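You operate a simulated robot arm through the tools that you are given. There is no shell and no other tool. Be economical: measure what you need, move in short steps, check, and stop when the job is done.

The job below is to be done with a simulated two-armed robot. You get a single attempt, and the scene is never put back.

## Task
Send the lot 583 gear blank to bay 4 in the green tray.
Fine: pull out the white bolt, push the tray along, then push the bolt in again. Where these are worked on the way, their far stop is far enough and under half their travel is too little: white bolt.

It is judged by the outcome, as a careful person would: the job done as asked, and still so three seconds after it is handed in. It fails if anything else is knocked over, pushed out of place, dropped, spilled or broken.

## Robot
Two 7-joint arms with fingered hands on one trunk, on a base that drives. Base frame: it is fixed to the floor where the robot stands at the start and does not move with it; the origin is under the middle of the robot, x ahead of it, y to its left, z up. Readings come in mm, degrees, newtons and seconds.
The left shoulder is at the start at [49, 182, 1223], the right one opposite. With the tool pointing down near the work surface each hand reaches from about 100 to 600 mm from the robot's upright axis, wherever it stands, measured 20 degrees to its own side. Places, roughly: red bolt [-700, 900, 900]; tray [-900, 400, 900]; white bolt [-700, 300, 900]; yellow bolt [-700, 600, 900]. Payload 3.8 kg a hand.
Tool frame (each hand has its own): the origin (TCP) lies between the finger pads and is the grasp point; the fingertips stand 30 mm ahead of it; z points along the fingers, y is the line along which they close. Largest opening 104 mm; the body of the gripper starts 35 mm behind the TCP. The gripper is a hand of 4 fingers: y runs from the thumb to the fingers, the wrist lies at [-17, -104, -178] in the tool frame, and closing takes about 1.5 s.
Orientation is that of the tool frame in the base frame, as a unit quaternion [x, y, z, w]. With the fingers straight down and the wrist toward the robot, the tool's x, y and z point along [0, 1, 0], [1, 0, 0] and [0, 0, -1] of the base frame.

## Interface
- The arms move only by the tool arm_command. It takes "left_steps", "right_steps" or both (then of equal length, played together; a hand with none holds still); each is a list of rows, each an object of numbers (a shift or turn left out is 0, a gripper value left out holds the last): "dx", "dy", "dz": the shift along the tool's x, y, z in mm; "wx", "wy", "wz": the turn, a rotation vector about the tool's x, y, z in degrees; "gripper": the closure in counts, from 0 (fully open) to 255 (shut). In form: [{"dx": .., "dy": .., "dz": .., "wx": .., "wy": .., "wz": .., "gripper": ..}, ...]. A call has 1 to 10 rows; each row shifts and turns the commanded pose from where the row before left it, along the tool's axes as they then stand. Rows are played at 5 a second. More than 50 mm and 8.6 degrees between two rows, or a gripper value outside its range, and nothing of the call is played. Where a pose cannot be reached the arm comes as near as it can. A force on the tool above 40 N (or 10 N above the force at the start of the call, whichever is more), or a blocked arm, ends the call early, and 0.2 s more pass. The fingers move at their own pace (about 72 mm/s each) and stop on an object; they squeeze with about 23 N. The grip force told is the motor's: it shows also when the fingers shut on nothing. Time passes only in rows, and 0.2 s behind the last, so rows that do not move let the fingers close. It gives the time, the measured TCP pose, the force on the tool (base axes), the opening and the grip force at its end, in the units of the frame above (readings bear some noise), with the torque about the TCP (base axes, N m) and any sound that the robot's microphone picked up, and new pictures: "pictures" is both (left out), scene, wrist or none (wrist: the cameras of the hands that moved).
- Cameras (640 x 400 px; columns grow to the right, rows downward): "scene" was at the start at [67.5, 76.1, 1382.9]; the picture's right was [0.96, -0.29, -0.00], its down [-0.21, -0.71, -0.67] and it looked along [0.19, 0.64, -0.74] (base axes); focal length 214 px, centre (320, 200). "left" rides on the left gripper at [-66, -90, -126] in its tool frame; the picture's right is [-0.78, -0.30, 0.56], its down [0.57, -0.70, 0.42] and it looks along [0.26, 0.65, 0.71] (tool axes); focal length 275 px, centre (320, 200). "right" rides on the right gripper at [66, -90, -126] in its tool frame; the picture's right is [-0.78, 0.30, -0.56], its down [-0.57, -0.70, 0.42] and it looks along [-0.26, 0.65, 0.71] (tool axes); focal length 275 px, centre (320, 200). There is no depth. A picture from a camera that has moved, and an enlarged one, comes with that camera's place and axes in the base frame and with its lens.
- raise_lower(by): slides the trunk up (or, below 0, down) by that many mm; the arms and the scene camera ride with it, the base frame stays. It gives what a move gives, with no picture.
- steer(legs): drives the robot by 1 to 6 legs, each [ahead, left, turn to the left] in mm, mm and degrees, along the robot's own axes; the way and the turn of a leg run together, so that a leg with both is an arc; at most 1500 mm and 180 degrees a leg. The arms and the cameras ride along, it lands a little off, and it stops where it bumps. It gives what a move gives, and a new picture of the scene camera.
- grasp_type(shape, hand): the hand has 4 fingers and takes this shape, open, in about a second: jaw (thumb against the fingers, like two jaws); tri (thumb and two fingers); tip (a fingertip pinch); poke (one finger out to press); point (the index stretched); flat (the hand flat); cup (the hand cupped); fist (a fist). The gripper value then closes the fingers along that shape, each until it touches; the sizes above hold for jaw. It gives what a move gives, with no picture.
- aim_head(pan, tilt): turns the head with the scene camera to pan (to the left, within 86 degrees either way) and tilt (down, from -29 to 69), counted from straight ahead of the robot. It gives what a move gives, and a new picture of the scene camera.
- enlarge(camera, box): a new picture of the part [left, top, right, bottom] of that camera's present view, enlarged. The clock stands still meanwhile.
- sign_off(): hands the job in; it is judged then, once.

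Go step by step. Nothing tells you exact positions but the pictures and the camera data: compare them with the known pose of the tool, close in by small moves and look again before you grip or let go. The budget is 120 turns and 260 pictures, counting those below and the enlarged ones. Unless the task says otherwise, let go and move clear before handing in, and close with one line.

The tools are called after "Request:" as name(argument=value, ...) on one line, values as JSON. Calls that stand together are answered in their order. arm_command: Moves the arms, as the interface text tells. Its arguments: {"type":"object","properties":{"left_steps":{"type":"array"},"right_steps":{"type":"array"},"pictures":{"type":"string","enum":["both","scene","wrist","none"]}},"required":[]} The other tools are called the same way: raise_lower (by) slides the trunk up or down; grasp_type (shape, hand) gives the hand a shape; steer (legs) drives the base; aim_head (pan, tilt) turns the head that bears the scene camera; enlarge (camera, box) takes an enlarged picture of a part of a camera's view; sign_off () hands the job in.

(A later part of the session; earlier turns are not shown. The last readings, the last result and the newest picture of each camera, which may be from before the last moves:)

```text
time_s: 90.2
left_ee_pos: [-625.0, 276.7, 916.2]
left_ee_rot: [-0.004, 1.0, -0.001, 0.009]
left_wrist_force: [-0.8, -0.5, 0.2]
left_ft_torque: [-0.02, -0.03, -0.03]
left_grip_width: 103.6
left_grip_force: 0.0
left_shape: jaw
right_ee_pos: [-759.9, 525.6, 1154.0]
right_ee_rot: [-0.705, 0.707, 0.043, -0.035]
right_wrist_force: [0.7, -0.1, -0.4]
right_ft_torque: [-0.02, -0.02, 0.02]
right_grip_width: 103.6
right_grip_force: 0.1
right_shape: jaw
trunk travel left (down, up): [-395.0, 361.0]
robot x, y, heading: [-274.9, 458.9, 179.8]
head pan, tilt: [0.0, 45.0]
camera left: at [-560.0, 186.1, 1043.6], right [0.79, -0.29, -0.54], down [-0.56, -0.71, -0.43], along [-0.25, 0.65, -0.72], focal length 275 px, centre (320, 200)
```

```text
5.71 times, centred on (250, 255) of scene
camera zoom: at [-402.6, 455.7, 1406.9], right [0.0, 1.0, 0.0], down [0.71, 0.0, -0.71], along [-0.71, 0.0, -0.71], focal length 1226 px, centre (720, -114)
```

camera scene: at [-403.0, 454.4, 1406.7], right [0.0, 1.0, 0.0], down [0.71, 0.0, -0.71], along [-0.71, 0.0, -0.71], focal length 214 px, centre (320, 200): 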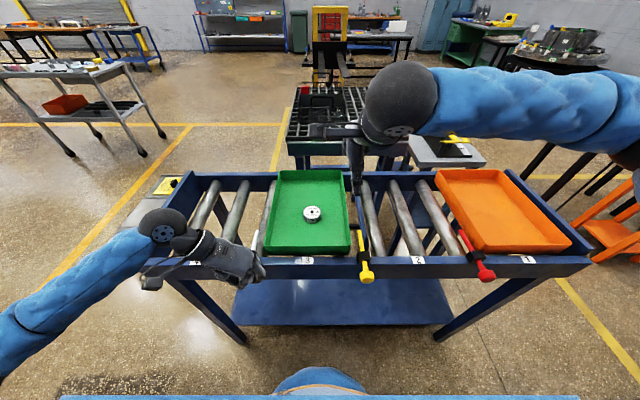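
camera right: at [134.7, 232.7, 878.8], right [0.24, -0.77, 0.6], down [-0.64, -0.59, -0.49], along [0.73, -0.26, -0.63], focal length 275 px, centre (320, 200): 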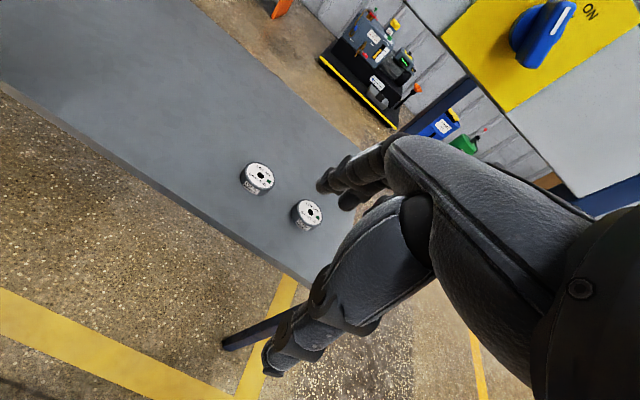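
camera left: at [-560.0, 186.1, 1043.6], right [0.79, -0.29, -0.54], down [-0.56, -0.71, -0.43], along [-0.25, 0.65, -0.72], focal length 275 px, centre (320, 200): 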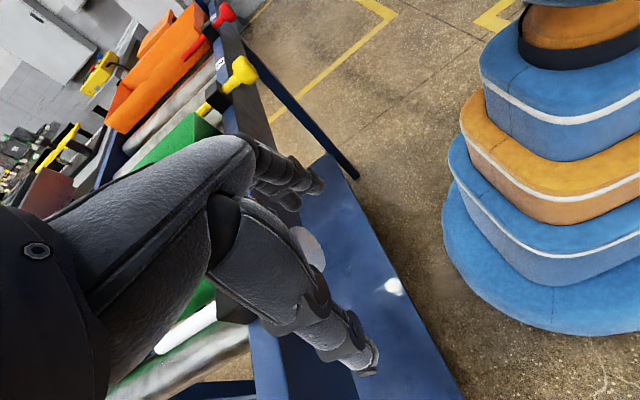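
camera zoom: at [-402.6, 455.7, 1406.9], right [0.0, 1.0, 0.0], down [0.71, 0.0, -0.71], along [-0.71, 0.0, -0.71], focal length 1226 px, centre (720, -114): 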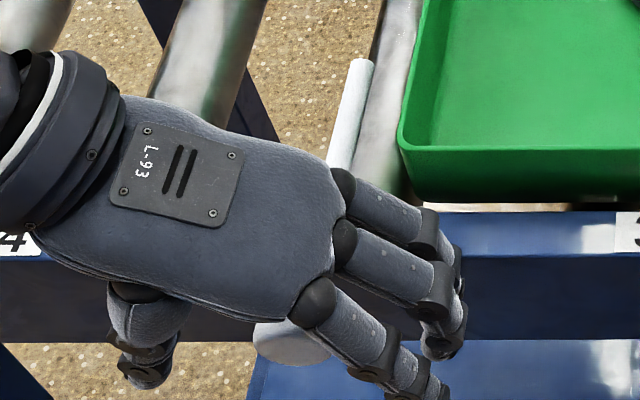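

The knob's front face is at x≈-629, so the thumb passed in front of it. I raise 10 mm and go 16 mm inward to centre on the knob, then look.

Request:
arm_command(left_steps=[{"dz": -10}, {"dx": 16}, {}], pictures="wrist")

Request:
enlarge(camera="scene", box=[200, 220, 300, 290])

```text
time_s: 91.0
left_ee_pos: [-639.3, 275.9, 926.9]
left_ee_rot: [-0.004, 1.0, 0.0, 0.011]
left_wrist_force: [-0.3, 0.2, -0.7]
left_ft_torque: [-0.04, -0.04, -0.01]
left_grip_width: 103.7
left_grip_force: 0.0
left_shape: jaw
right_ee_pos: [-760.4, 526.5, 1153.6]
right_ee_rot: [-0.705, 0.707, 0.044, -0.035]
right_wrist_force: [-0.5, 0.2, 0.6]
right_ft_torque: [0.01, -0.01, -0.02]
right_grip_width: 104.1
right_grip_force: 0.0
right_shape: jaw
trunk travel left (down, up): [-395.0, 361.0]
robot x, y, heading: [-277.7, 456.5, 179.8]
head pan, tilt: [0.0, 45.0]
camera left: at [-575.7, 185.8, 1053.6], right [0.79, -0.29, -0.54], down [-0.56, -0.71, -0.43], along [-0.25, 0.65, -0.72], focal length 275 px, centre (320, 200)
```

left: 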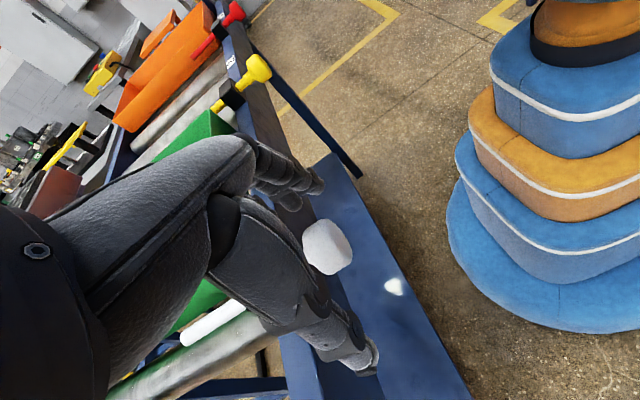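

```text
5.71 times, centred on (250, 255) of scene
camera zoom: at [-402.2, 455.6, 1407.0], right [0.0, 1.0, 0.0], down [0.71, 0.0, -0.71], along [-0.71, 0.0, -0.71], focal length 1226 px, centre (720, -114)
```

zoom: 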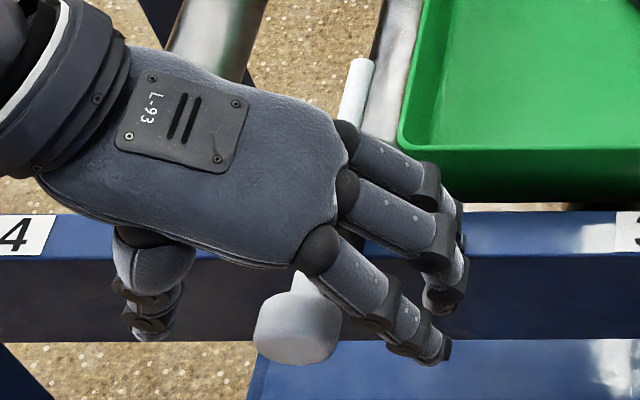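

Knob centre ≈ [-635, 278, 911]; the thumb and index now line up with it, and staying at this height keeps the other fingers above the rail. I close here.

Request:
arm_command(left_steps=[{"dz": 3}, {"gripper": 100}, {"gripper": 180}, {"gripper": 255}, {}, {}, {}, {}], pictures="wrist")

Request:
enlarge(camera="scene", box=[200, 220, 300, 290])

```text
time_s: 92.8
left_ee_pos: [-639.1, 274.9, 924.1]
left_ee_rot: [-0.003, 1.0, -0.001, 0.01]
left_wrist_force: [0.9, -0.7, -3.9]
left_ft_torque: [-0.02, 0.02, -0.02]
left_grip_width: 18.2
left_grip_force: 23.0
left_shape: jaw
right_ee_pos: [-760.1, 526.8, 1154.9]
right_ee_rot: [-0.705, 0.707, 0.044, -0.034]
right_wrist_force: [1.3, -0.1, -0.1]
right_ft_torque: [0.0, -0.01, -0.03]
right_grip_width: 103.9
right_grip_force: 0.2
right_shape: jaw
trunk travel left (down, up): [-395.0, 361.0]
robot x, y, heading: [-277.9, 454.9, 179.9]
head pan, tilt: [0.0, 45.0]
camera left: at [-576.3, 185.3, 1049.9], right [0.79, -0.29, -0.54], down [-0.56, -0.71, -0.43], along [-0.25, 0.64, -0.72], focal length 275 px, centre (320, 200)
```

left: 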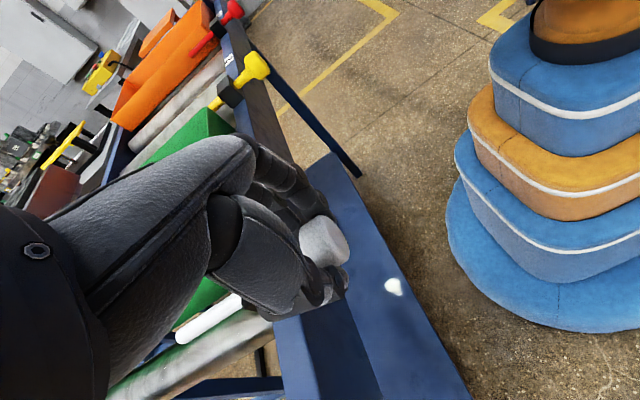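

```text
5.71 times, centred on (250, 255) of scene
camera zoom: at [-402.8, 455.4, 1406.8], right [0.0, 1.0, 0.0], down [0.71, 0.0, -0.71], along [-0.71, 0.0, -0.71], focal length 1226 px, centre (720, -114)
```

zoom: 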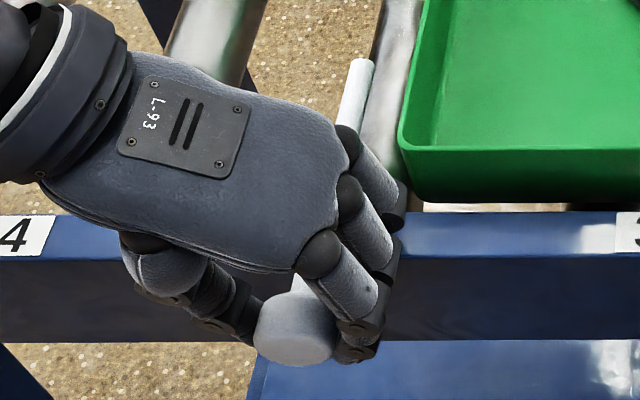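

The fingers hold the bolt's neck with the knob head in front of them, ideal for pulling. I pull gently toward the robot (+x).

Request:
arm_command(left_steps=[{"dx": -8}, {"dx": -8}, {"dx": -8}, {"dx": -8}, {}])

```text
time_s: 94.0
left_ee_pos: [-608.3, 274.0, 924.1]
left_ee_rot: [-0.003, 1.0, 0.0, 0.01]
left_wrist_force: [-0.5, -3.0, -10.4]
left_ft_torque: [-0.1, -0.04, -0.04]
left_grip_width: 18.5
left_grip_force: 23.2
left_shape: jaw
right_ee_pos: [-760.9, 526.3, 1153.4]
right_ee_rot: [-0.705, 0.707, 0.045, -0.035]
right_wrist_force: [-0.3, 0.2, -0.9]
right_ft_torque: [0.0, -0.01, -0.02]
right_grip_width: 103.9
right_grip_force: 0.0
right_shape: jaw
trunk travel left (down, up): [-395.0, 361.0]
robot x, y, heading: [-277.5, 452.3, 179.7]
head pan, tilt: [0.0, 45.0]
camera scene: at [-403.3, 454.9, 1406.8], right [0.0, 1.0, 0.0], down [0.71, 0.0, -0.71], along [-0.71, 0.0, -0.71], focal length 214 px, centre (320, 200)
camera left: at [-544.5, 185.5, 1050.1], right [0.79, -0.29, -0.54], down [-0.56, -0.71, -0.44], along [-0.25, 0.65, -0.72], focal length 275 px, centre (320, 200)
```

scene: 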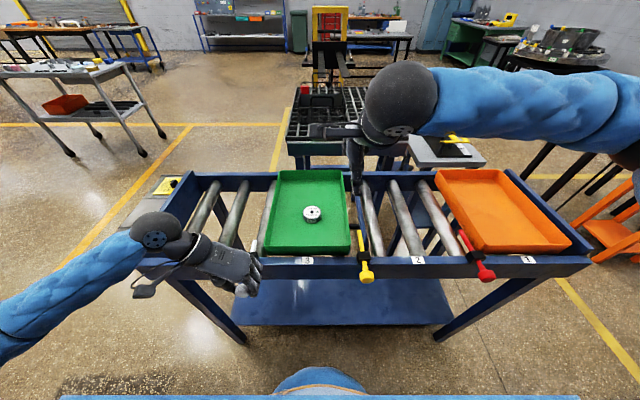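
left: 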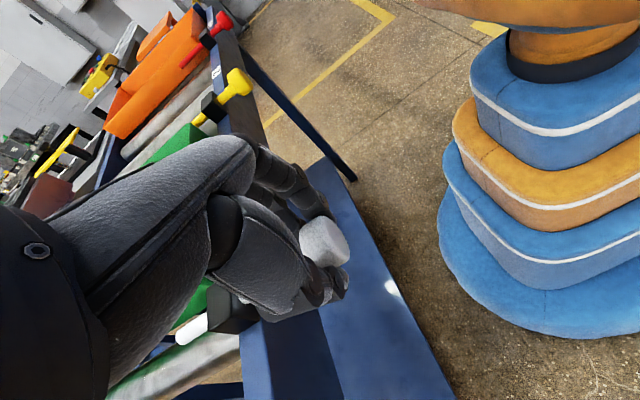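

The bolt moves with the hand (31 mm so far). I keep pulling to its stop.

Request:
arm_command(left_steps=[{"dx": -8}, {"dx": -8}, {"dx": -8}, {"dx": -8}, {"dx": -8}, {}], pictures="wrist")

Request:
enlarge(camera="scene", box=[190, 210, 310, 310])

```text
time_s: 95.4
left_ee_pos: [-569.7, 275.7, 924.9]
left_ee_rot: [-0.004, 1.0, -0.001, 0.009]
left_wrist_force: [-3.9, -2.0, -21.4]
left_ft_torque: [-0.06, 0.05, -0.02]
left_grip_width: 17.8
left_grip_force: 23.2
left_shape: jaw
right_ee_pos: [-761.6, 526.0, 1153.1]
right_ee_rot: [-0.705, 0.707, 0.044, -0.034]
right_wrist_force: [0.4, -0.4, 0.4]
right_ft_torque: [0.0, 0.03, -0.01]
right_grip_width: 104.1
right_grip_force: 0.0
right_shape: jaw
trunk travel left (down, up): [-395.0, 361.0]
robot x, y, heading: [-277.7, 453.8, 179.8]
head pan, tilt: [0.0, 45.0]
camera left: at [-505.3, 185.7, 1050.8], right [0.79, -0.29, -0.54], down [-0.56, -0.71, -0.43], along [-0.26, 0.64, -0.72], focal length 275 px, centre (320, 200)
```

left: 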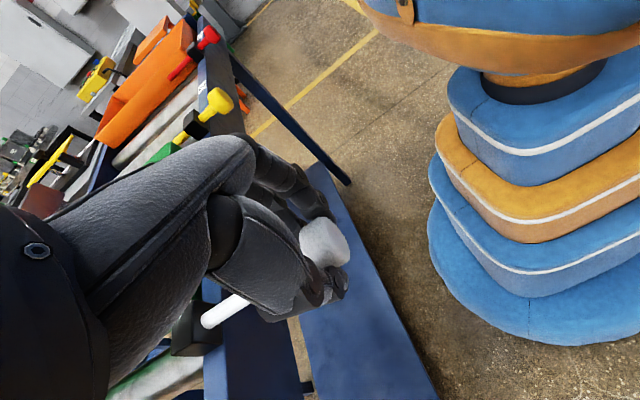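

```text
4.00 times, centred on (250, 260) of scene
camera zoom: at [-404.1, 454.7, 1406.7], right [0.0, 1.0, 0.0], down [0.71, 0.0, -0.71], along [-0.71, 0.0, -0.71], focal length 858 px, centre (600, -40)
```

zoom: 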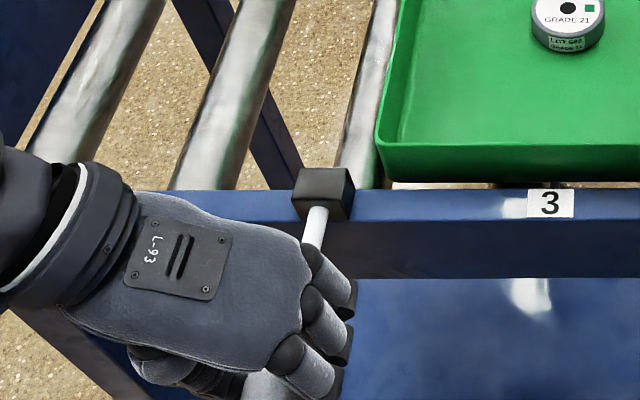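

The bolt is ~70 mm out; I check whether its end is still in its block.

Request:
enlarge(camera="left", box=[140, 230, 360, 370])

Request:
enlarge(camera="scene", box=[235, 240, 295, 310])

```text
2.86 times, centred on (250, 300) of left
camera zoom: at [-505.3, 185.7, 1050.8], right [0.79, -0.29, -0.54], down [-0.56, -0.71, -0.43], along [-0.26, 0.64, -0.72], focal length 786 px, centre (520, -86)
```

zoom: 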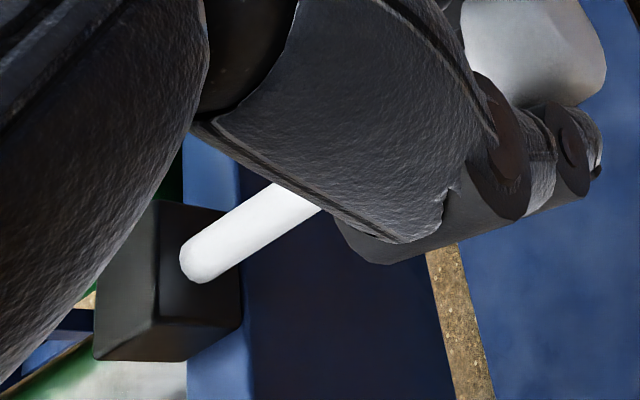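

```text
5.71 times, centred on (265, 275) of scene
camera zoom: at [-404.1, 454.7, 1406.7], right [0.0, 1.0, 0.0], down [0.71, 0.0, -0.71], along [-0.71, 0.0, -0.71], focal length 1226 px, centre (634, -229)
```

zoom: 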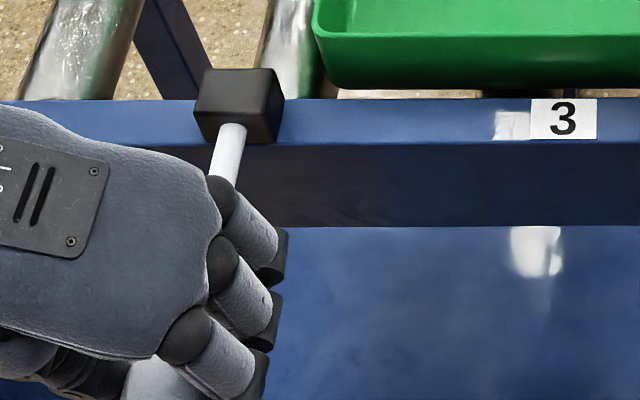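

The rod still enters the block (tip ≈ x -704, flush with the block inside), so the way is free. I release the knob and rise.

Request:
arm_command(left_steps=[{"gripper": 150}, {"gripper": 50}, {"gripper": 0}, {}, {}, {"dz": -30}, {"dz": -40}, {"dz": -40}, {}])

Request:
enlarge(camera="scene", box=[190, 210, 310, 310])

```text
time_s: 97.4
left_ee_pos: [-569.5, 276.9, 1033.7]
left_ee_rot: [-0.003, 1.0, 0.0, 0.01]
left_wrist_force: [-0.1, 0.4, 0.4]
left_ft_torque: [0.01, 0.0, 0.01]
left_grip_width: 103.6
left_grip_force: 0.2
left_shape: jaw
right_ee_pos: [-761.6, 526.3, 1153.4]
right_ee_rot: [-0.705, 0.707, 0.043, -0.035]
right_wrist_force: [0.2, -0.4, 0.2]
right_ft_torque: [0.0, 0.01, -0.05]
right_grip_width: 103.8
right_grip_force: 0.1
right_shape: jaw
trunk travel left (down, up): [-395.0, 361.0]
robot x, y, heading: [-276.3, 457.3, 179.7]
head pan, tilt: [0.0, 45.0]
camera scene: at [-402.6, 455.4, 1406.9], right [0.0, 1.0, 0.0], down [0.71, 0.0, -0.71], along [-0.71, 0.0, -0.71], focal length 214 px, centre (320, 200)
camera left: at [-505.3, 186.8, 1160.4], right [0.79, -0.29, -0.54], down [-0.56, -0.71, -0.43], along [-0.25, 0.65, -0.72], focal length 275 px, centre (320, 200)
```

scene: 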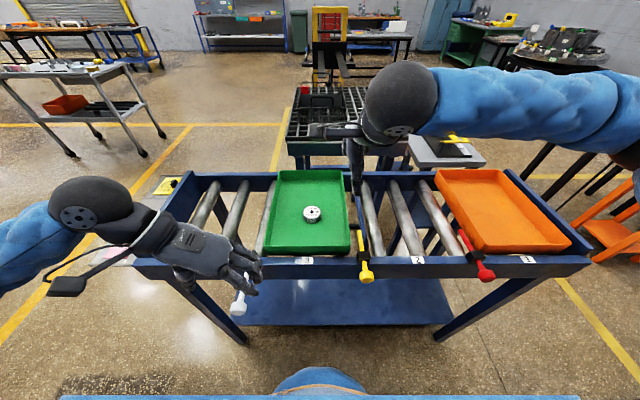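
left: 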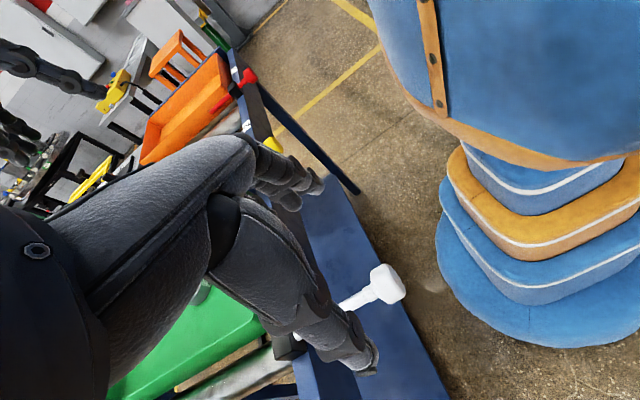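

```text
4.00 times, centred on (250, 260) of scene
camera zoom: at [-402.6, 455.4, 1406.9], right [0.0, 1.0, 0.0], down [0.71, 0.0, -0.71], along [-0.71, 0.0, -0.71], focal length 858 px, centre (600, -40)
```

zoom: 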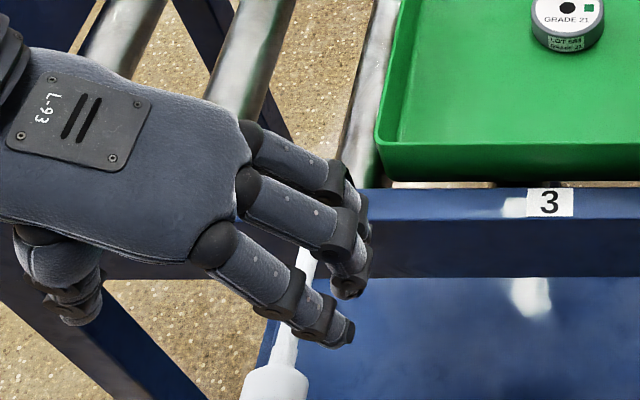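

The bolt stays out and the bay is clear. I move the left hand aside, shift the base ~105 mm left, so the right hand can push the tray with arm motion.

Request:
arm_command(left_steps=[{"dy": -30, "dz": -20}, {"dy": -30, "dz": -20}, {}], right_steps=[{"dx": -40, "dz": -10}, {"dx": -40, "dz": -10}, {}], pictures="none")

Request:
steer(legs=[[0, 105, 0]])

```text
time_s: 98.2
left_ee_pos: [-571.8, 216.8, 1074.7]
left_ee_rot: [-0.005, 1.0, 0.0, 0.011]
left_wrist_force: [0.6, -0.6, -0.7]
left_ft_torque: [0.04, -0.03, -0.02]
left_grip_width: 103.8
left_grip_force: 0.1
left_shape: jaw
right_ee_pos: [-757.5, 605.0, 1172.9]
right_ee_rot: [-0.705, 0.707, 0.045, -0.034]
right_wrist_force: [0.8, 0.4, 0.3]
right_ft_torque: [-0.01, 0.02, 0.01]
right_grip_width: 103.9
right_grip_force: 0.0
right_shape: jaw
trunk travel left (down, up): [-395.0, 361.0]
robot x, y, heading: [-279.3, 454.1, 179.6]
head pan, tilt: [0.0, 45.0]
```

```text
time_s: 99.4
left_ee_pos: [-569.6, 110.4, 1073.7]
left_ee_rot: [-0.004, 1.0, 0.0, 0.01]
left_wrist_force: [-0.4, -0.4, 0.9]
left_ft_torque: [0.05, 0.0, 0.0]
left_grip_width: 103.5
left_grip_force: 0.1
left_shape: jaw
right_ee_pos: [-758.8, 497.0, 1174.3]
right_ee_rot: [-0.706, 0.706, 0.045, -0.034]
right_wrist_force: [0.1, -0.4, -0.3]
right_ft_torque: [0.02, 0.0, -0.05]
right_grip_width: 103.9
right_grip_force: 0.1
right_shape: jaw
trunk travel left (down, up): [-395.0, 361.0]
robot x, y, heading: [-280.2, 351.1, 180.0]
head pan, tilt: [0.0, 45.0]
camera scene: at [-403.0, 347.9, 1406.9], right [0.0, 1.0, 0.0], down [0.71, 0.0, -0.71], along [-0.71, 0.0, -0.71], focal length 214 px, centre (320, 200)
```

scene: 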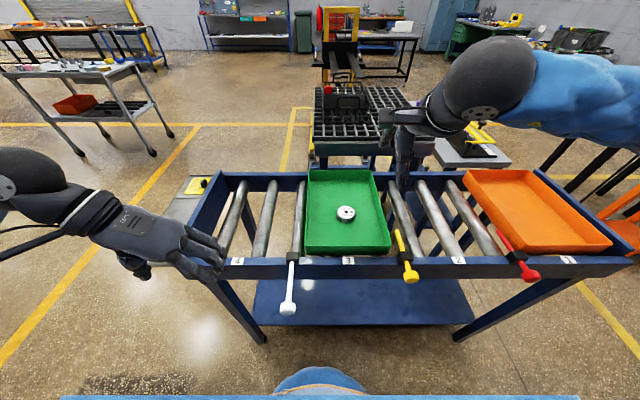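

The yellow rod ends near x≈-774, so I'll push at x≈-848. I nudge the base right/ahead a little, close the right hand and bring it to the right of the tray.

Request:
steer(legs=[[25, -40, 0]])

Request:
arm_command(right_steps=[{"dx": -35, "gripper": 255}, {"dx": -35}, {"dy": 30}, {"dy": 35}, {"dz": 40}, {"dz": 40}, {"dz": 40}, {}])

```text
time_s: 100.3
left_ee_pos: [-596.0, 151.7, 1075.8]
left_ee_rot: [-0.004, 1.0, -0.002, 0.01]
left_wrist_force: [-0.2, 0.1, 0.5]
left_ft_torque: [-0.03, 0.0, 0.02]
left_grip_width: 103.9
left_grip_force: 0.0
left_shape: jaw
right_ee_pos: [-784.3, 540.8, 1172.9]
right_ee_rot: [-0.705, 0.707, 0.043, -0.036]
right_wrist_force: [0.3, 0.2, 0.0]
right_ft_torque: [-0.08, -0.01, 0.01]
right_grip_width: 103.8
right_grip_force: 0.1
right_shape: jaw
trunk travel left (down, up): [-395.0, 361.0]
robot x, y, heading: [-304.7, 386.6, 179.9]
head pan, tilt: [0.0, 45.0]
camera scene: at [-429.5, 391.8, 1406.7], right [0.0, 1.0, 0.0], down [0.71, 0.0, -0.71], along [-0.71, 0.0, -0.71], focal length 214 px, centre (320, 200)
```

scene: 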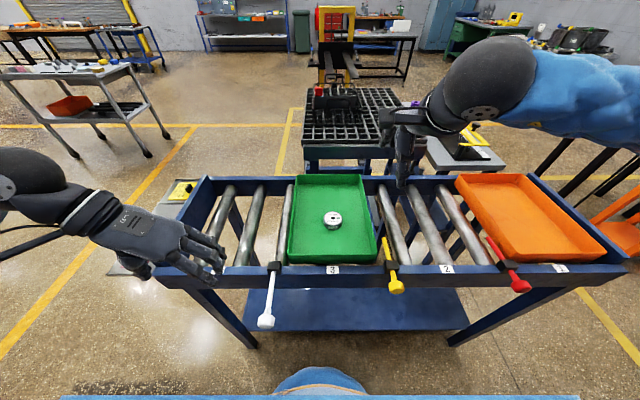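

```text
time_s: 102.1
left_ee_pos: [-594.2, 151.5, 1073.8]
left_ee_rot: [-0.003, 1.0, -0.001, 0.01]
left_wrist_force: [-0.5, 0.3, -0.7]
left_ft_torque: [0.0, -0.02, -0.02]
left_grip_width: 103.9
left_grip_force: 0.1
left_shape: jaw
right_ee_pos: [-859.6, 612.5, 1062.0]
right_ee_rot: [-0.704, 0.707, 0.045, -0.036]
right_wrist_force: [0.0, -0.7, -0.9]
right_ft_torque: [0.04, 0.0, 0.03]
right_grip_width: 0.2
right_grip_force: 22.7
right_shape: jaw
trunk travel left (down, up): [-395.0, 361.0]
robot x, y, heading: [-302.1, 386.7, 179.8]
head pan, tilt: [0.0, 45.0]
camera scene: at [-427.7, 389.1, 1407.0], right [0.0, 1.0, 0.0], down [0.71, 0.0, -0.71], along [-0.71, 0.0, -0.71], focal length 214 px, centre (320, 200)
camera right: at [-756.1, 545.5, 1176.1], right [-0.23, 0.77, 0.6], down [0.65, 0.58, -0.49], along [-0.72, 0.27, -0.63], focal length 275 px, centre (320, 200)
```

scene: 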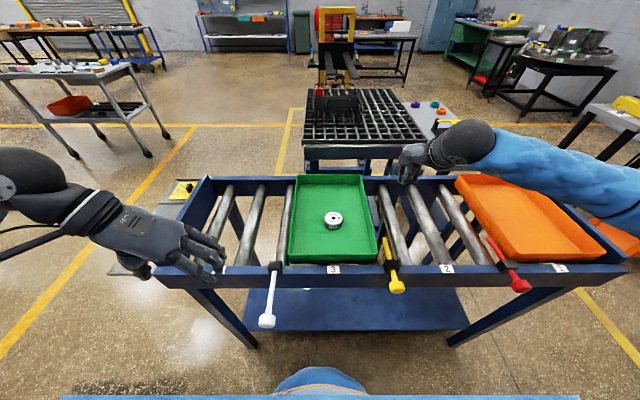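
right: 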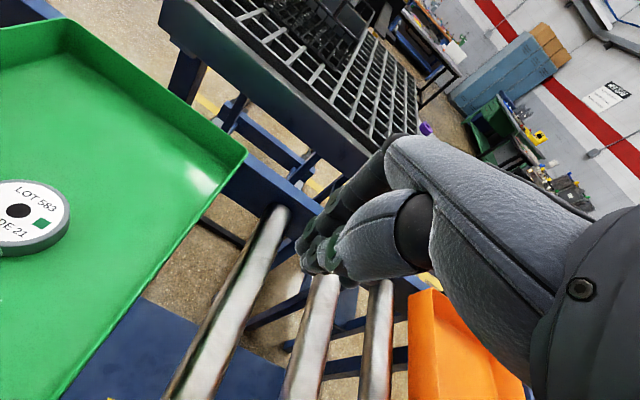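

The hand is right of the tray over bay 2's rollers. I lower it to about wall height and check.

Request:
arm_command(right_steps=[{"dz": 35, "dy": -4}, {"dz": 35, "dy": -4}, {"dz": 30, "dy": -4}, {"dz": 20, "dy": -2}, {}])

Request:
enlarge(camera="scene", box=[350, 110, 510, 220])

```text
time_s: 103.3
left_ee_pos: [-594.1, 150.6, 1074.4]
left_ee_rot: [-0.003, 1.0, -0.001, 0.009]
left_wrist_force: [0.1, -0.7, -0.1]
left_ft_torque: [0.0, 0.02, -0.01]
left_grip_width: 103.9
left_grip_force: 0.0
left_shape: jaw
right_ee_pos: [-861.3, 613.2, 940.7]
right_ee_rot: [-0.705, 0.707, 0.044, -0.036]
right_wrist_force: [0.3, 0.1, -0.7]
right_ft_torque: [0.0, -0.04, -0.01]
right_grip_width: 0.1
right_grip_force: 22.7
right_shape: jaw
trunk travel left (down, up): [-395.0, 361.0]
robot x, y, heading: [-304.7, 389.9, 179.7]
head pan, tilt: [0.0, 45.0]
camera scene: at [-427.8, 389.4, 1406.9], right [0.0, 1.0, 0.0], down [0.71, 0.0, -0.71], along [-0.71, 0.0, -0.71], focal length 214 px, centre (320, 200)
camera right: at [-757.1, 546.9, 1055.4], right [-0.23, 0.77, 0.6], down [0.65, 0.58, -0.49], along [-0.72, 0.27, -0.63], focal length 275 px, centre (320, 200)
```

scene: 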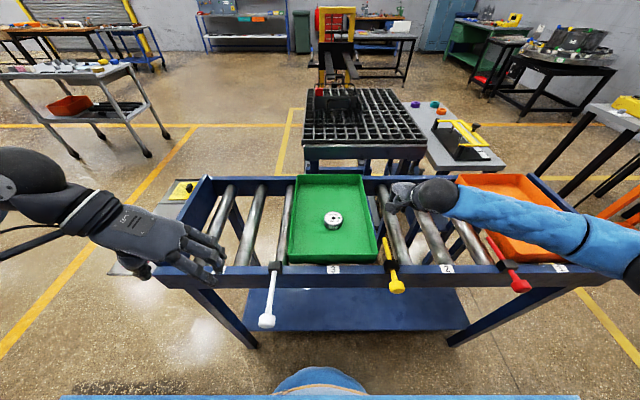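
right: 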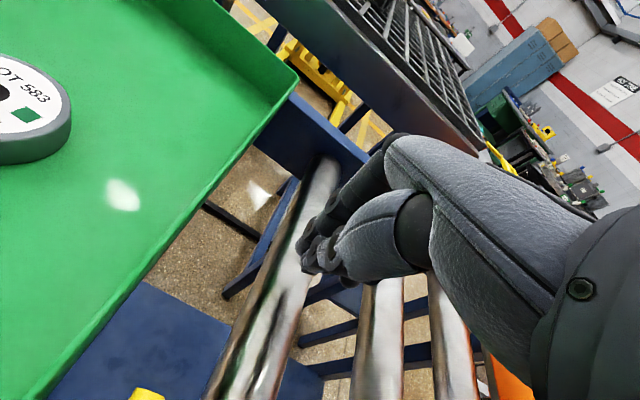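

```text
3.64 times, centred on (430, 165) of scene
camera zoom: at [-427.8, 389.4, 1406.9], right [0.0, 1.0, 0.0], down [0.71, 0.0, -0.71], along [-0.71, 0.0, -0.71], focal length 780 px, centre (-80, 327)
```

zoom: 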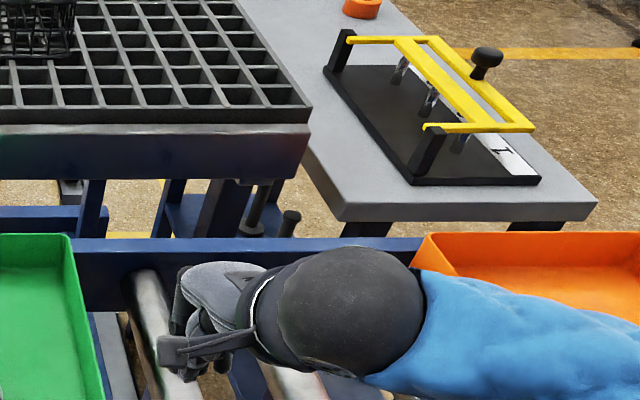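

I lower 16 mm more, then push toward −y in small steps, watching force.

Request:
arm_command(right_steps=[{"dz": 8}, {"dz": 8}, {"dx": 15}, {"dx": 15}, {"dx": 15}, {}])

```text
time_s: 104.7
left_ee_pos: [-594.9, 151.4, 1074.1]
left_ee_rot: [-0.004, 1.0, -0.001, 0.009]
left_wrist_force: [0.6, 0.2, 0.3]
left_ft_torque: [0.03, 0.01, 0.03]
left_grip_width: 103.9
left_grip_force: 0.2
left_shape: jaw
right_ee_pos: [-862.4, 568.8, 926.3]
right_ee_rot: [-0.705, 0.707, 0.045, -0.036]
right_wrist_force: [0.2, -0.9, -0.1]
right_ft_torque: [-0.01, -0.01, 0.01]
right_grip_width: 0.1
right_grip_force: 22.6
right_shape: jaw
trunk travel left (down, up): [-395.0, 361.0]
robot x, y, heading: [-304.4, 386.6, 179.7]
head pan, tilt: [0.0, 45.0]
camera scene: at [-427.8, 389.8, 1406.9], right [0.0, 1.0, 0.0], down [0.71, 0.0, -0.71], along [-0.71, 0.0, -0.71], focal length 214 px, centre (320, 200)
camera right: at [-758.6, 501.0, 1040.3], right [-0.23, 0.77, 0.6], down [0.65, 0.58, -0.49], along [-0.72, 0.28, -0.63], focal length 275 px, centre (320, 200)
```

scene: 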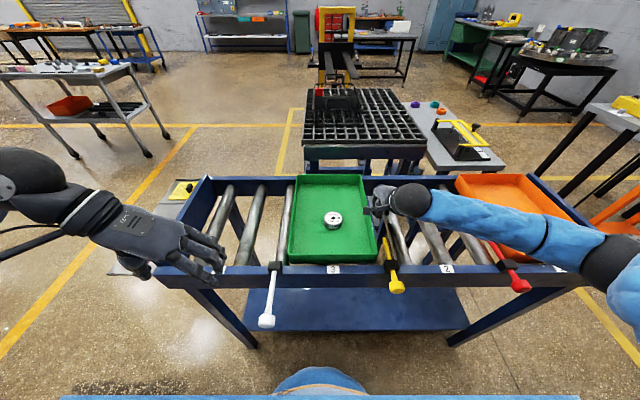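
right: 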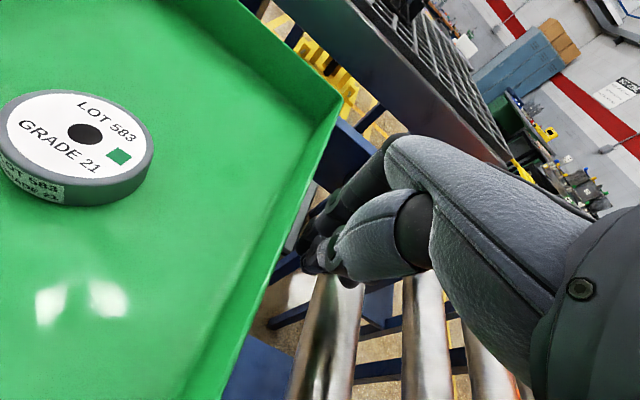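

The fingers are just right of the tray wall and level with it. I push on.

Request:
arm_command(right_steps=[{"dx": 10}, {"dx": 10}, {"dx": 10}, {"dx": 10}, {}])

```text
time_s: 105.9
left_ee_pos: [-595.6, 151.4, 1074.3]
left_ee_rot: [-0.004, 1.0, -0.001, 0.009]
left_wrist_force: [-0.4, -0.3, 0.1]
left_ft_torque: [0.0, 0.03, 0.0]
left_grip_width: 103.9
left_grip_force: 0.1
left_shape: jaw
right_ee_pos: [-862.2, 527.7, 924.9]
right_ee_rot: [-0.706, 0.706, 0.044, -0.035]
right_wrist_force: [-0.9, 0.3, 0.5]
right_ft_torque: [0.02, 0.04, 0.01]
right_grip_width: 0.0
right_grip_force: 23.1
right_shape: jaw
trunk travel left (down, up): [-395.0, 361.0]
robot x, y, heading: [-302.1, 386.6, 179.9]
head pan, tilt: [0.0, 45.0]
camera scene: at [-427.9, 389.5, 1406.9], right [0.0, 1.0, 0.0], down [0.71, 0.0, -0.71], along [-0.71, 0.0, -0.71], focal length 214 px, centre (320, 200)
camera right: at [-759.2, 460.5, 1039.0], right [-0.23, 0.77, 0.6], down [0.65, 0.58, -0.49], along [-0.72, 0.27, -0.63], focal length 275 px, centre (320, 200)
```

scene: 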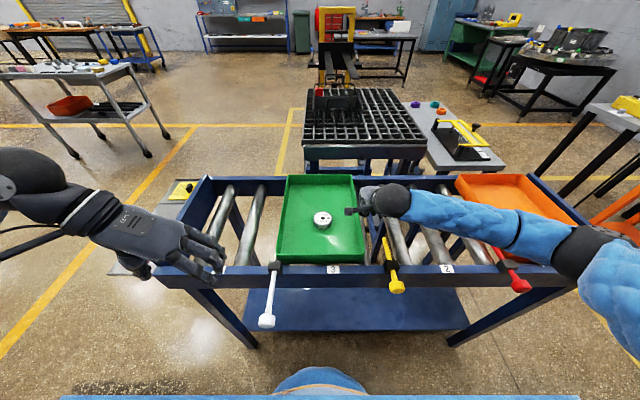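
right: 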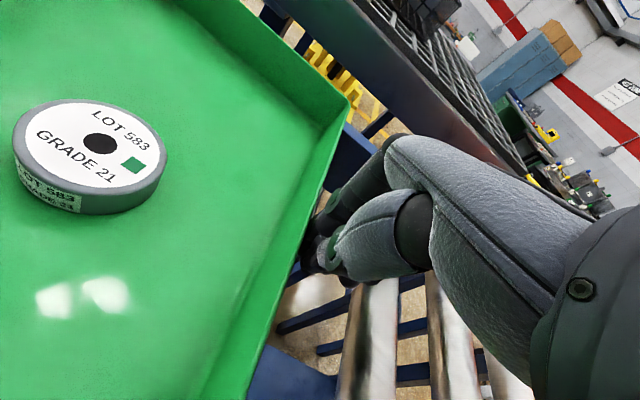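

The tray rolls along with low force, disc staying put. I keep pushing.

Request:
arm_command(right_steps=[{"dx": 12}, {"dx": 12}, {"dx": 12}, {"dx": 12}, {"dx": 12}, {"dx": 12}, {"dx": 12}, {"dx": 12}, {"dx": 12}, {"dx": 12}])

```text
time_s: 108.1
left_ee_pos: [-596.0, 150.1, 1073.6]
left_ee_rot: [-0.002, 1.0, -0.001, 0.01]
left_wrist_force: [0.2, -0.4, 0.1]
left_ft_torque: [0.0, 0.01, -0.02]
left_grip_width: 103.7
left_grip_force: 0.1
left_shape: jaw
right_ee_pos: [-861.7, 407.2, 923.7]
right_ee_rot: [-0.705, 0.707, 0.044, -0.036]
right_wrist_force: [0.8, 0.4, -0.2]
right_ft_torque: [-0.04, 0.0, 0.02]
right_grip_width: 0.1
right_grip_force: 23.0
right_shape: jaw
trunk travel left (down, up): [-395.0, 361.0]
robot x, y, heading: [-300.0, 389.2, 179.6]
head pan, tilt: [0.0, 45.0]
camera scene: at [-428.0, 388.9, 1406.9], right [0.0, 1.0, 0.0], down [0.71, 0.0, -0.71], along [-0.71, 0.0, -0.71], focal length 214 px, centre (320, 200)
camera right: at [-758.9, 340.3, 1038.1], right [-0.23, 0.77, 0.6], down [0.65, 0.58, -0.49], along [-0.72, 0.28, -0.63], focal length 275 px, centre (320, 200)
```

scene: 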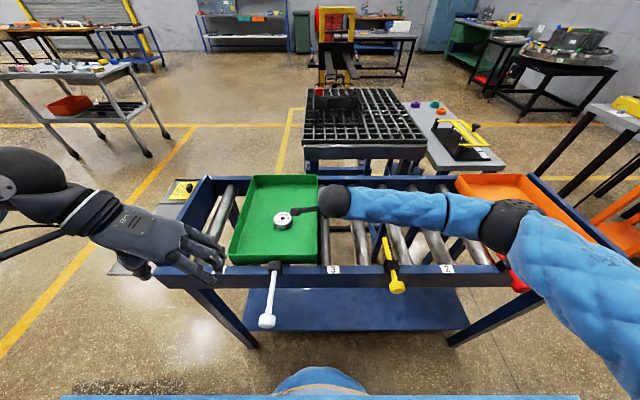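
right: 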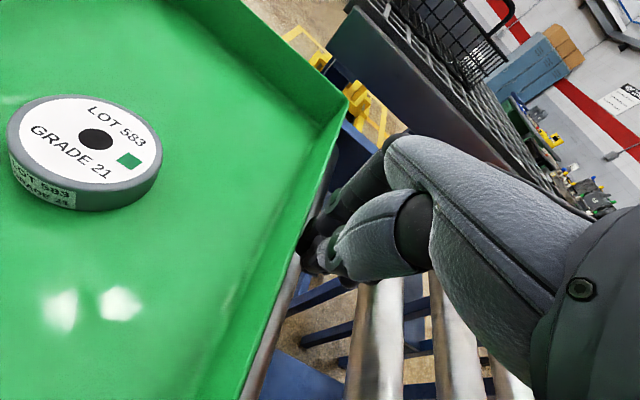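

Tray right edge is at y≈381; about 130 mm to go. I push 120 mm more.

Request:
arm_command(right_steps=[{"dx": 12}, {"dx": 12}, {"dx": 12}, {"dx": 12}, {"dx": 12}, {"dx": 12}, {"dx": 12}, {"dx": 12}, {"dx": 12}, {"dx": 12}])

Request:
enlarge(camera="scene", box=[140, 160, 360, 340])

```text
time_s: 110.3
left_ee_pos: [-595.3, 151.3, 1074.8]
left_ee_rot: [-0.004, 1.0, -0.001, 0.01]
left_wrist_force: [-0.5, 0.5, 0.6]
left_ft_torque: [-0.02, 0.01, -0.01]
left_grip_width: 103.6
left_grip_force: 0.0
left_shape: jaw
right_ee_pos: [-863.1, 287.0, 922.2]
right_ee_rot: [-0.705, 0.707, 0.044, -0.036]
right_wrist_force: [0.1, 0.1, -0.3]
right_ft_torque: [-0.02, 0.02, 0.02]
right_grip_width: 0.2
right_grip_force: 23.0
right_shape: jaw
trunk travel left (down, up): [-395.0, 361.0]
robot x, y, heading: [-303.2, 385.1, 180.0]
head pan, tilt: [0.0, 45.0]
camera scene: at [-427.9, 388.9, 1406.9], right [0.0, 1.0, 0.0], down [0.71, 0.0, -0.71], along [-0.71, 0.0, -0.71], focal length 214 px, centre (320, 200)
camera right: at [-759.9, 219.9, 1036.7], right [-0.23, 0.77, 0.6], down [0.65, 0.58, -0.49], along [-0.72, 0.27, -0.63], focal length 275 px, centre (320, 200)
```

scene: 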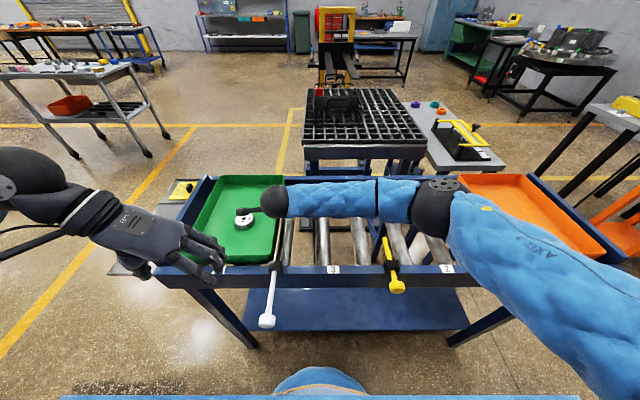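
right: 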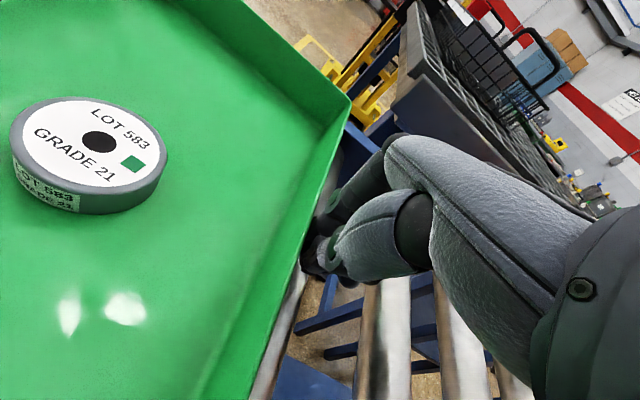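

```text
2.22 times, centred on (250, 250) of scene
camera zoom: at [-427.9, 388.9, 1406.9], right [0.0, 1.0, 0.0], down [0.71, 0.0, -0.71], along [-0.71, 0.0, -0.71], focal length 477 px, centre (476, 89)
```

zoom: 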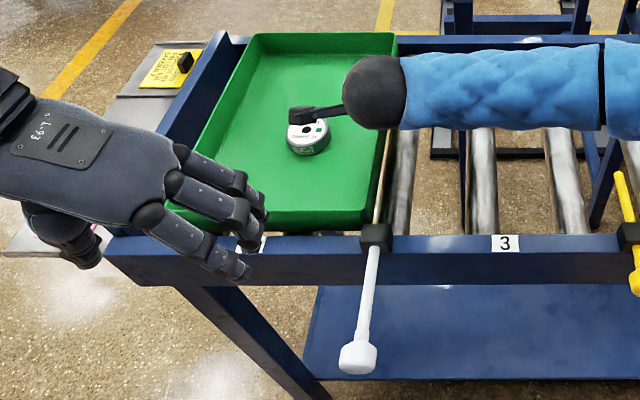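

The tray's rim is almost at the bolt line (y≈272 vs bolt ≈277). I push about 22 mm more to leave a clear gap.

Request:
arm_command(right_steps=[{"dx": 8}, {"dx": 8}, {"dx": 6}, {}])

Request:
enlarge(camera="scene", box=[140, 160, 360, 340])

```text
time_s: 111.3
left_ee_pos: [-595.3, 152.3, 1075.2]
left_ee_rot: [-0.003, 1.0, -0.001, 0.01]
left_wrist_force: [0.6, 0.3, 0.0]
left_ft_torque: [-0.03, 0.03, 0.0]
left_grip_width: 103.6
left_grip_force: 0.0
left_shape: jaw
right_ee_pos: [-863.2, 266.3, 920.4]
right_ee_rot: [-0.705, 0.707, 0.045, -0.036]
right_wrist_force: [-0.3, -0.2, 0.6]
right_ft_torque: [-0.01, 0.01, 0.0]
right_grip_width: 0.0
right_grip_force: 22.8
right_shape: jaw
trunk travel left (down, up): [-395.0, 361.0]
robot x, y, heading: [-303.2, 384.3, 179.9]
head pan, tilt: [0.0, 45.0]
camera scene: at [-428.0, 389.4, 1406.9], right [0.0, 1.0, 0.0], down [0.71, 0.0, -0.71], along [-0.71, 0.0, -0.71], focal length 214 px, centre (320, 200)
camera right: at [-759.6, 198.8, 1035.5], right [-0.23, 0.77, 0.6], down [0.65, 0.58, -0.49], along [-0.72, 0.27, -0.63], focal length 275 px, centre (320, 200)
```

scene: 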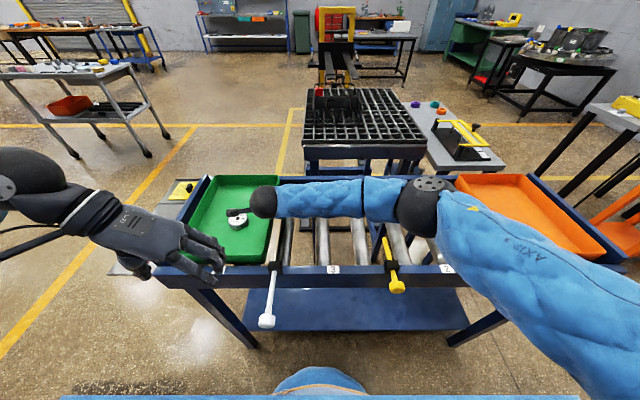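
right: 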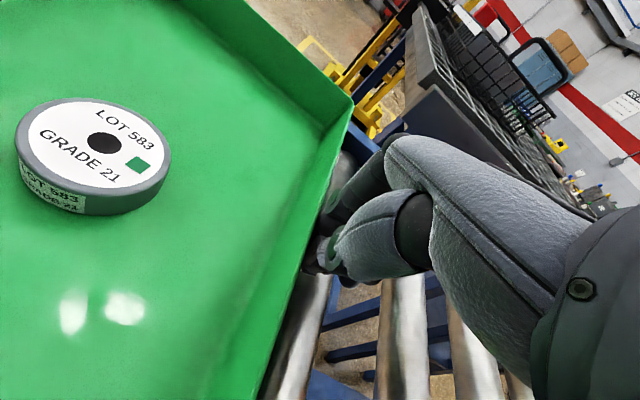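

```text
2.22 times, centred on (250, 250) of scene
camera zoom: at [-428.0, 389.4, 1406.9], right [0.0, 1.0, 0.0], down [0.71, 0.0, -0.71], along [-0.71, 0.0, -0.71], focal length 477 px, centre (476, 89)
```

zoom: 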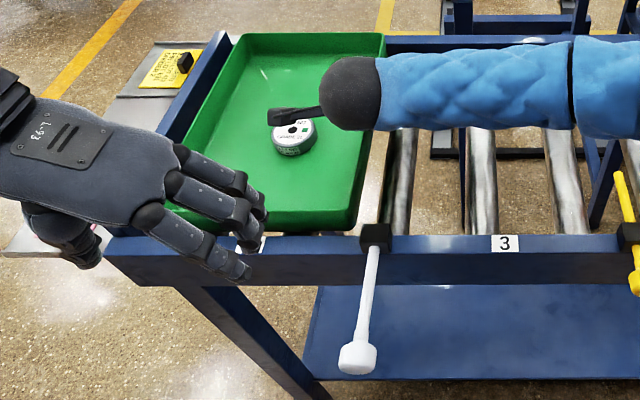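

The tray is in bay 4 with its rim at y≈253, clear of the bolt by ~17 mm. I retract the right hand sideways and up.

Request:
arm_command(right_steps=[{"dx": -12}, {"dx": -12}, {"dx": -10, "dz": -10}, {"dz": -40}, {"dz": -40}, {"dz": -40}, {"dz": -40, "dy": -20}, {"dx": -40, "dy": -20}, {"dx": -40, "dy": -20}, {}], pictures="none")

Request:
steer(legs=[[-90, 0, 0]])

```text
time_s: 113.5
left_ee_pos: [-596.2, 150.1, 1074.8]
left_ee_rot: [-0.003, 1.0, -0.001, 0.01]
left_wrist_force: [-0.1, 0.4, 0.2]
left_ft_torque: [0.01, -0.01, 0.0]
left_grip_width: 103.4
left_grip_force: 0.0
left_shape: jaw
right_ee_pos: [-783.4, 377.1, 1083.2]
right_ee_rot: [-0.705, 0.707, 0.045, -0.035]
right_wrist_force: [-0.2, 0.1, -0.9]
right_ft_torque: [0.0, -0.04, 0.0]
right_grip_width: 0.1
right_grip_force: 23.2
right_shape: jaw
trunk travel left (down, up): [-395.0, 361.0]
robot x, y, heading: [-301.6, 390.8, 179.8]
head pan, tilt: [0.0, 45.0]
```

```text
time_s: 114.6
left_ee_pos: [-505.3, 150.7, 1075.2]
left_ee_rot: [-0.002, 1.0, -0.002, 0.01]
left_wrist_force: [1.2, -0.8, 1.6]
left_ft_torque: [-0.02, 0.01, 0.01]
left_grip_width: 103.8
left_grip_force: 0.1
left_shape: jaw
right_ee_pos: [-693.7, 377.1, 1084.2]
right_ee_rot: [-0.705, 0.707, 0.044, -0.036]
right_wrist_force: [0.0, -0.3, -0.3]
right_ft_torque: [-0.03, 0.02, 0.01]
right_grip_width: 0.0
right_grip_force: 23.2
right_shape: jaw
trunk travel left (down, up): [-395.0, 361.0]
robot x, y, heading: [-212.6, 388.4, 179.9]
head pan, tilt: [0.0, 45.0]
camera scene: at [-337.8, 389.2, 1407.1], right [0.01, 1.0, 0.0], down [0.71, 0.0, -0.71], along [-0.71, 0.0, -0.71], focal length 214 px, centre (320, 200)
```

scene: 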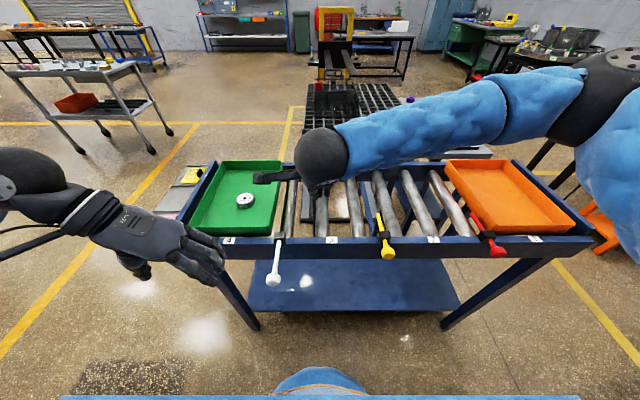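

Knob is now ≈ [-565, 275, 911]. I move the right arm aside, close the left hand and bring it in front of the knob.

Request:
arm_command(left_steps=[{"gripper": 255}, {}, {}, {"dy": 42}, {"dy": 42}, {"dy": 42}, {"dx": -5, "dz": 35}, {"dz": 35}, {"dz": 35}, {}], right_steps=[{"dx": -40, "dz": -20}, {"dx": -40, "dz": -20}, {"dx": -40, "dz": -20}, {}, {}, {}, {}, {}, {}, {}])

```text
time_s: 116.8
left_ee_pos: [-502.2, 278.1, 968.1]
left_ee_rot: [-0.002, 1.0, 0.0, 0.01]
left_wrist_force: [0.3, 0.4, 0.2]
left_ft_torque: [-0.01, 0.02, -0.01]
left_grip_width: 0.0
left_grip_force: 22.7
left_shape: jaw
right_ee_pos: [-687.2, 498.2, 1144.6]
right_ee_rot: [-0.705, 0.707, 0.043, -0.035]
right_wrist_force: [-0.3, 0.5, -0.5]
right_ft_torque: [0.02, 0.04, 0.01]
right_grip_width: 0.0
right_grip_force: 23.0
right_shape: jaw
trunk travel left (down, up): [-395.0, 361.0]
robot x, y, heading: [-216.3, 390.1, 179.5]
head pan, tilt: [0.0, 45.0]
camera scene: at [-339.8, 389.6, 1406.9], right [0.01, 1.0, 0.0], down [0.71, 0.0, -0.71], along [-0.71, 0.0, -0.71], focal length 214 px, centre (320, 200)
camera right: at [-583.6, 431.2, 1258.8], right [-0.23, 0.77, 0.6], down [0.65, 0.58, -0.49], along [-0.72, 0.28, -0.63], focal length 275 px, centre (320, 200)
camera left: at [-438.1, 187.8, 1094.7], right [0.79, -0.29, -0.54], down [-0.56, -0.71, -0.43], along [-0.25, 0.65, -0.72], focal length 275 px, centre (320, 200)
```

scene: 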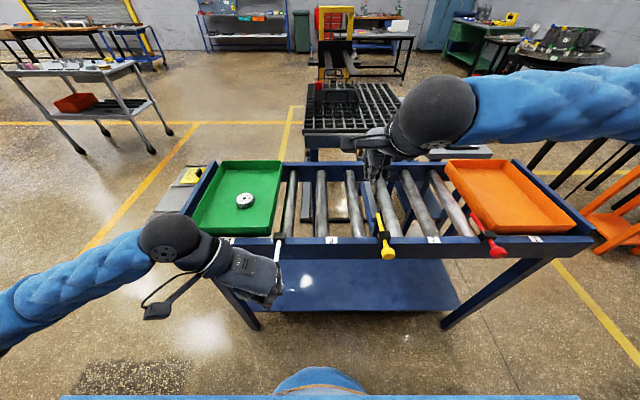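
right: 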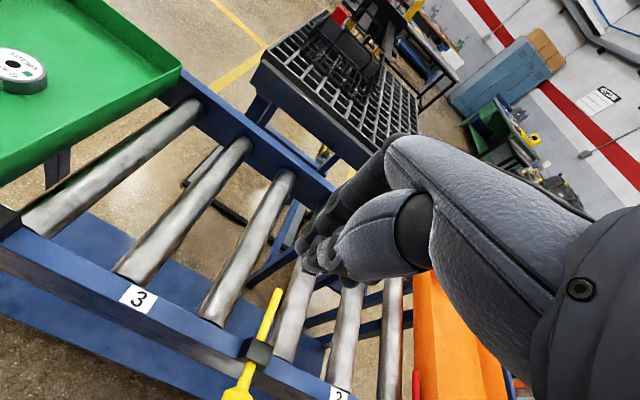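
left: 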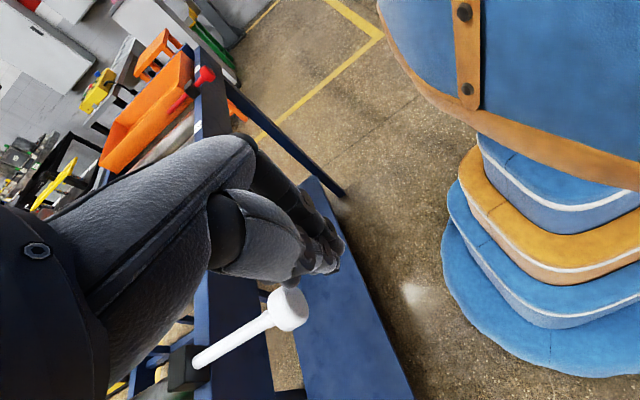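

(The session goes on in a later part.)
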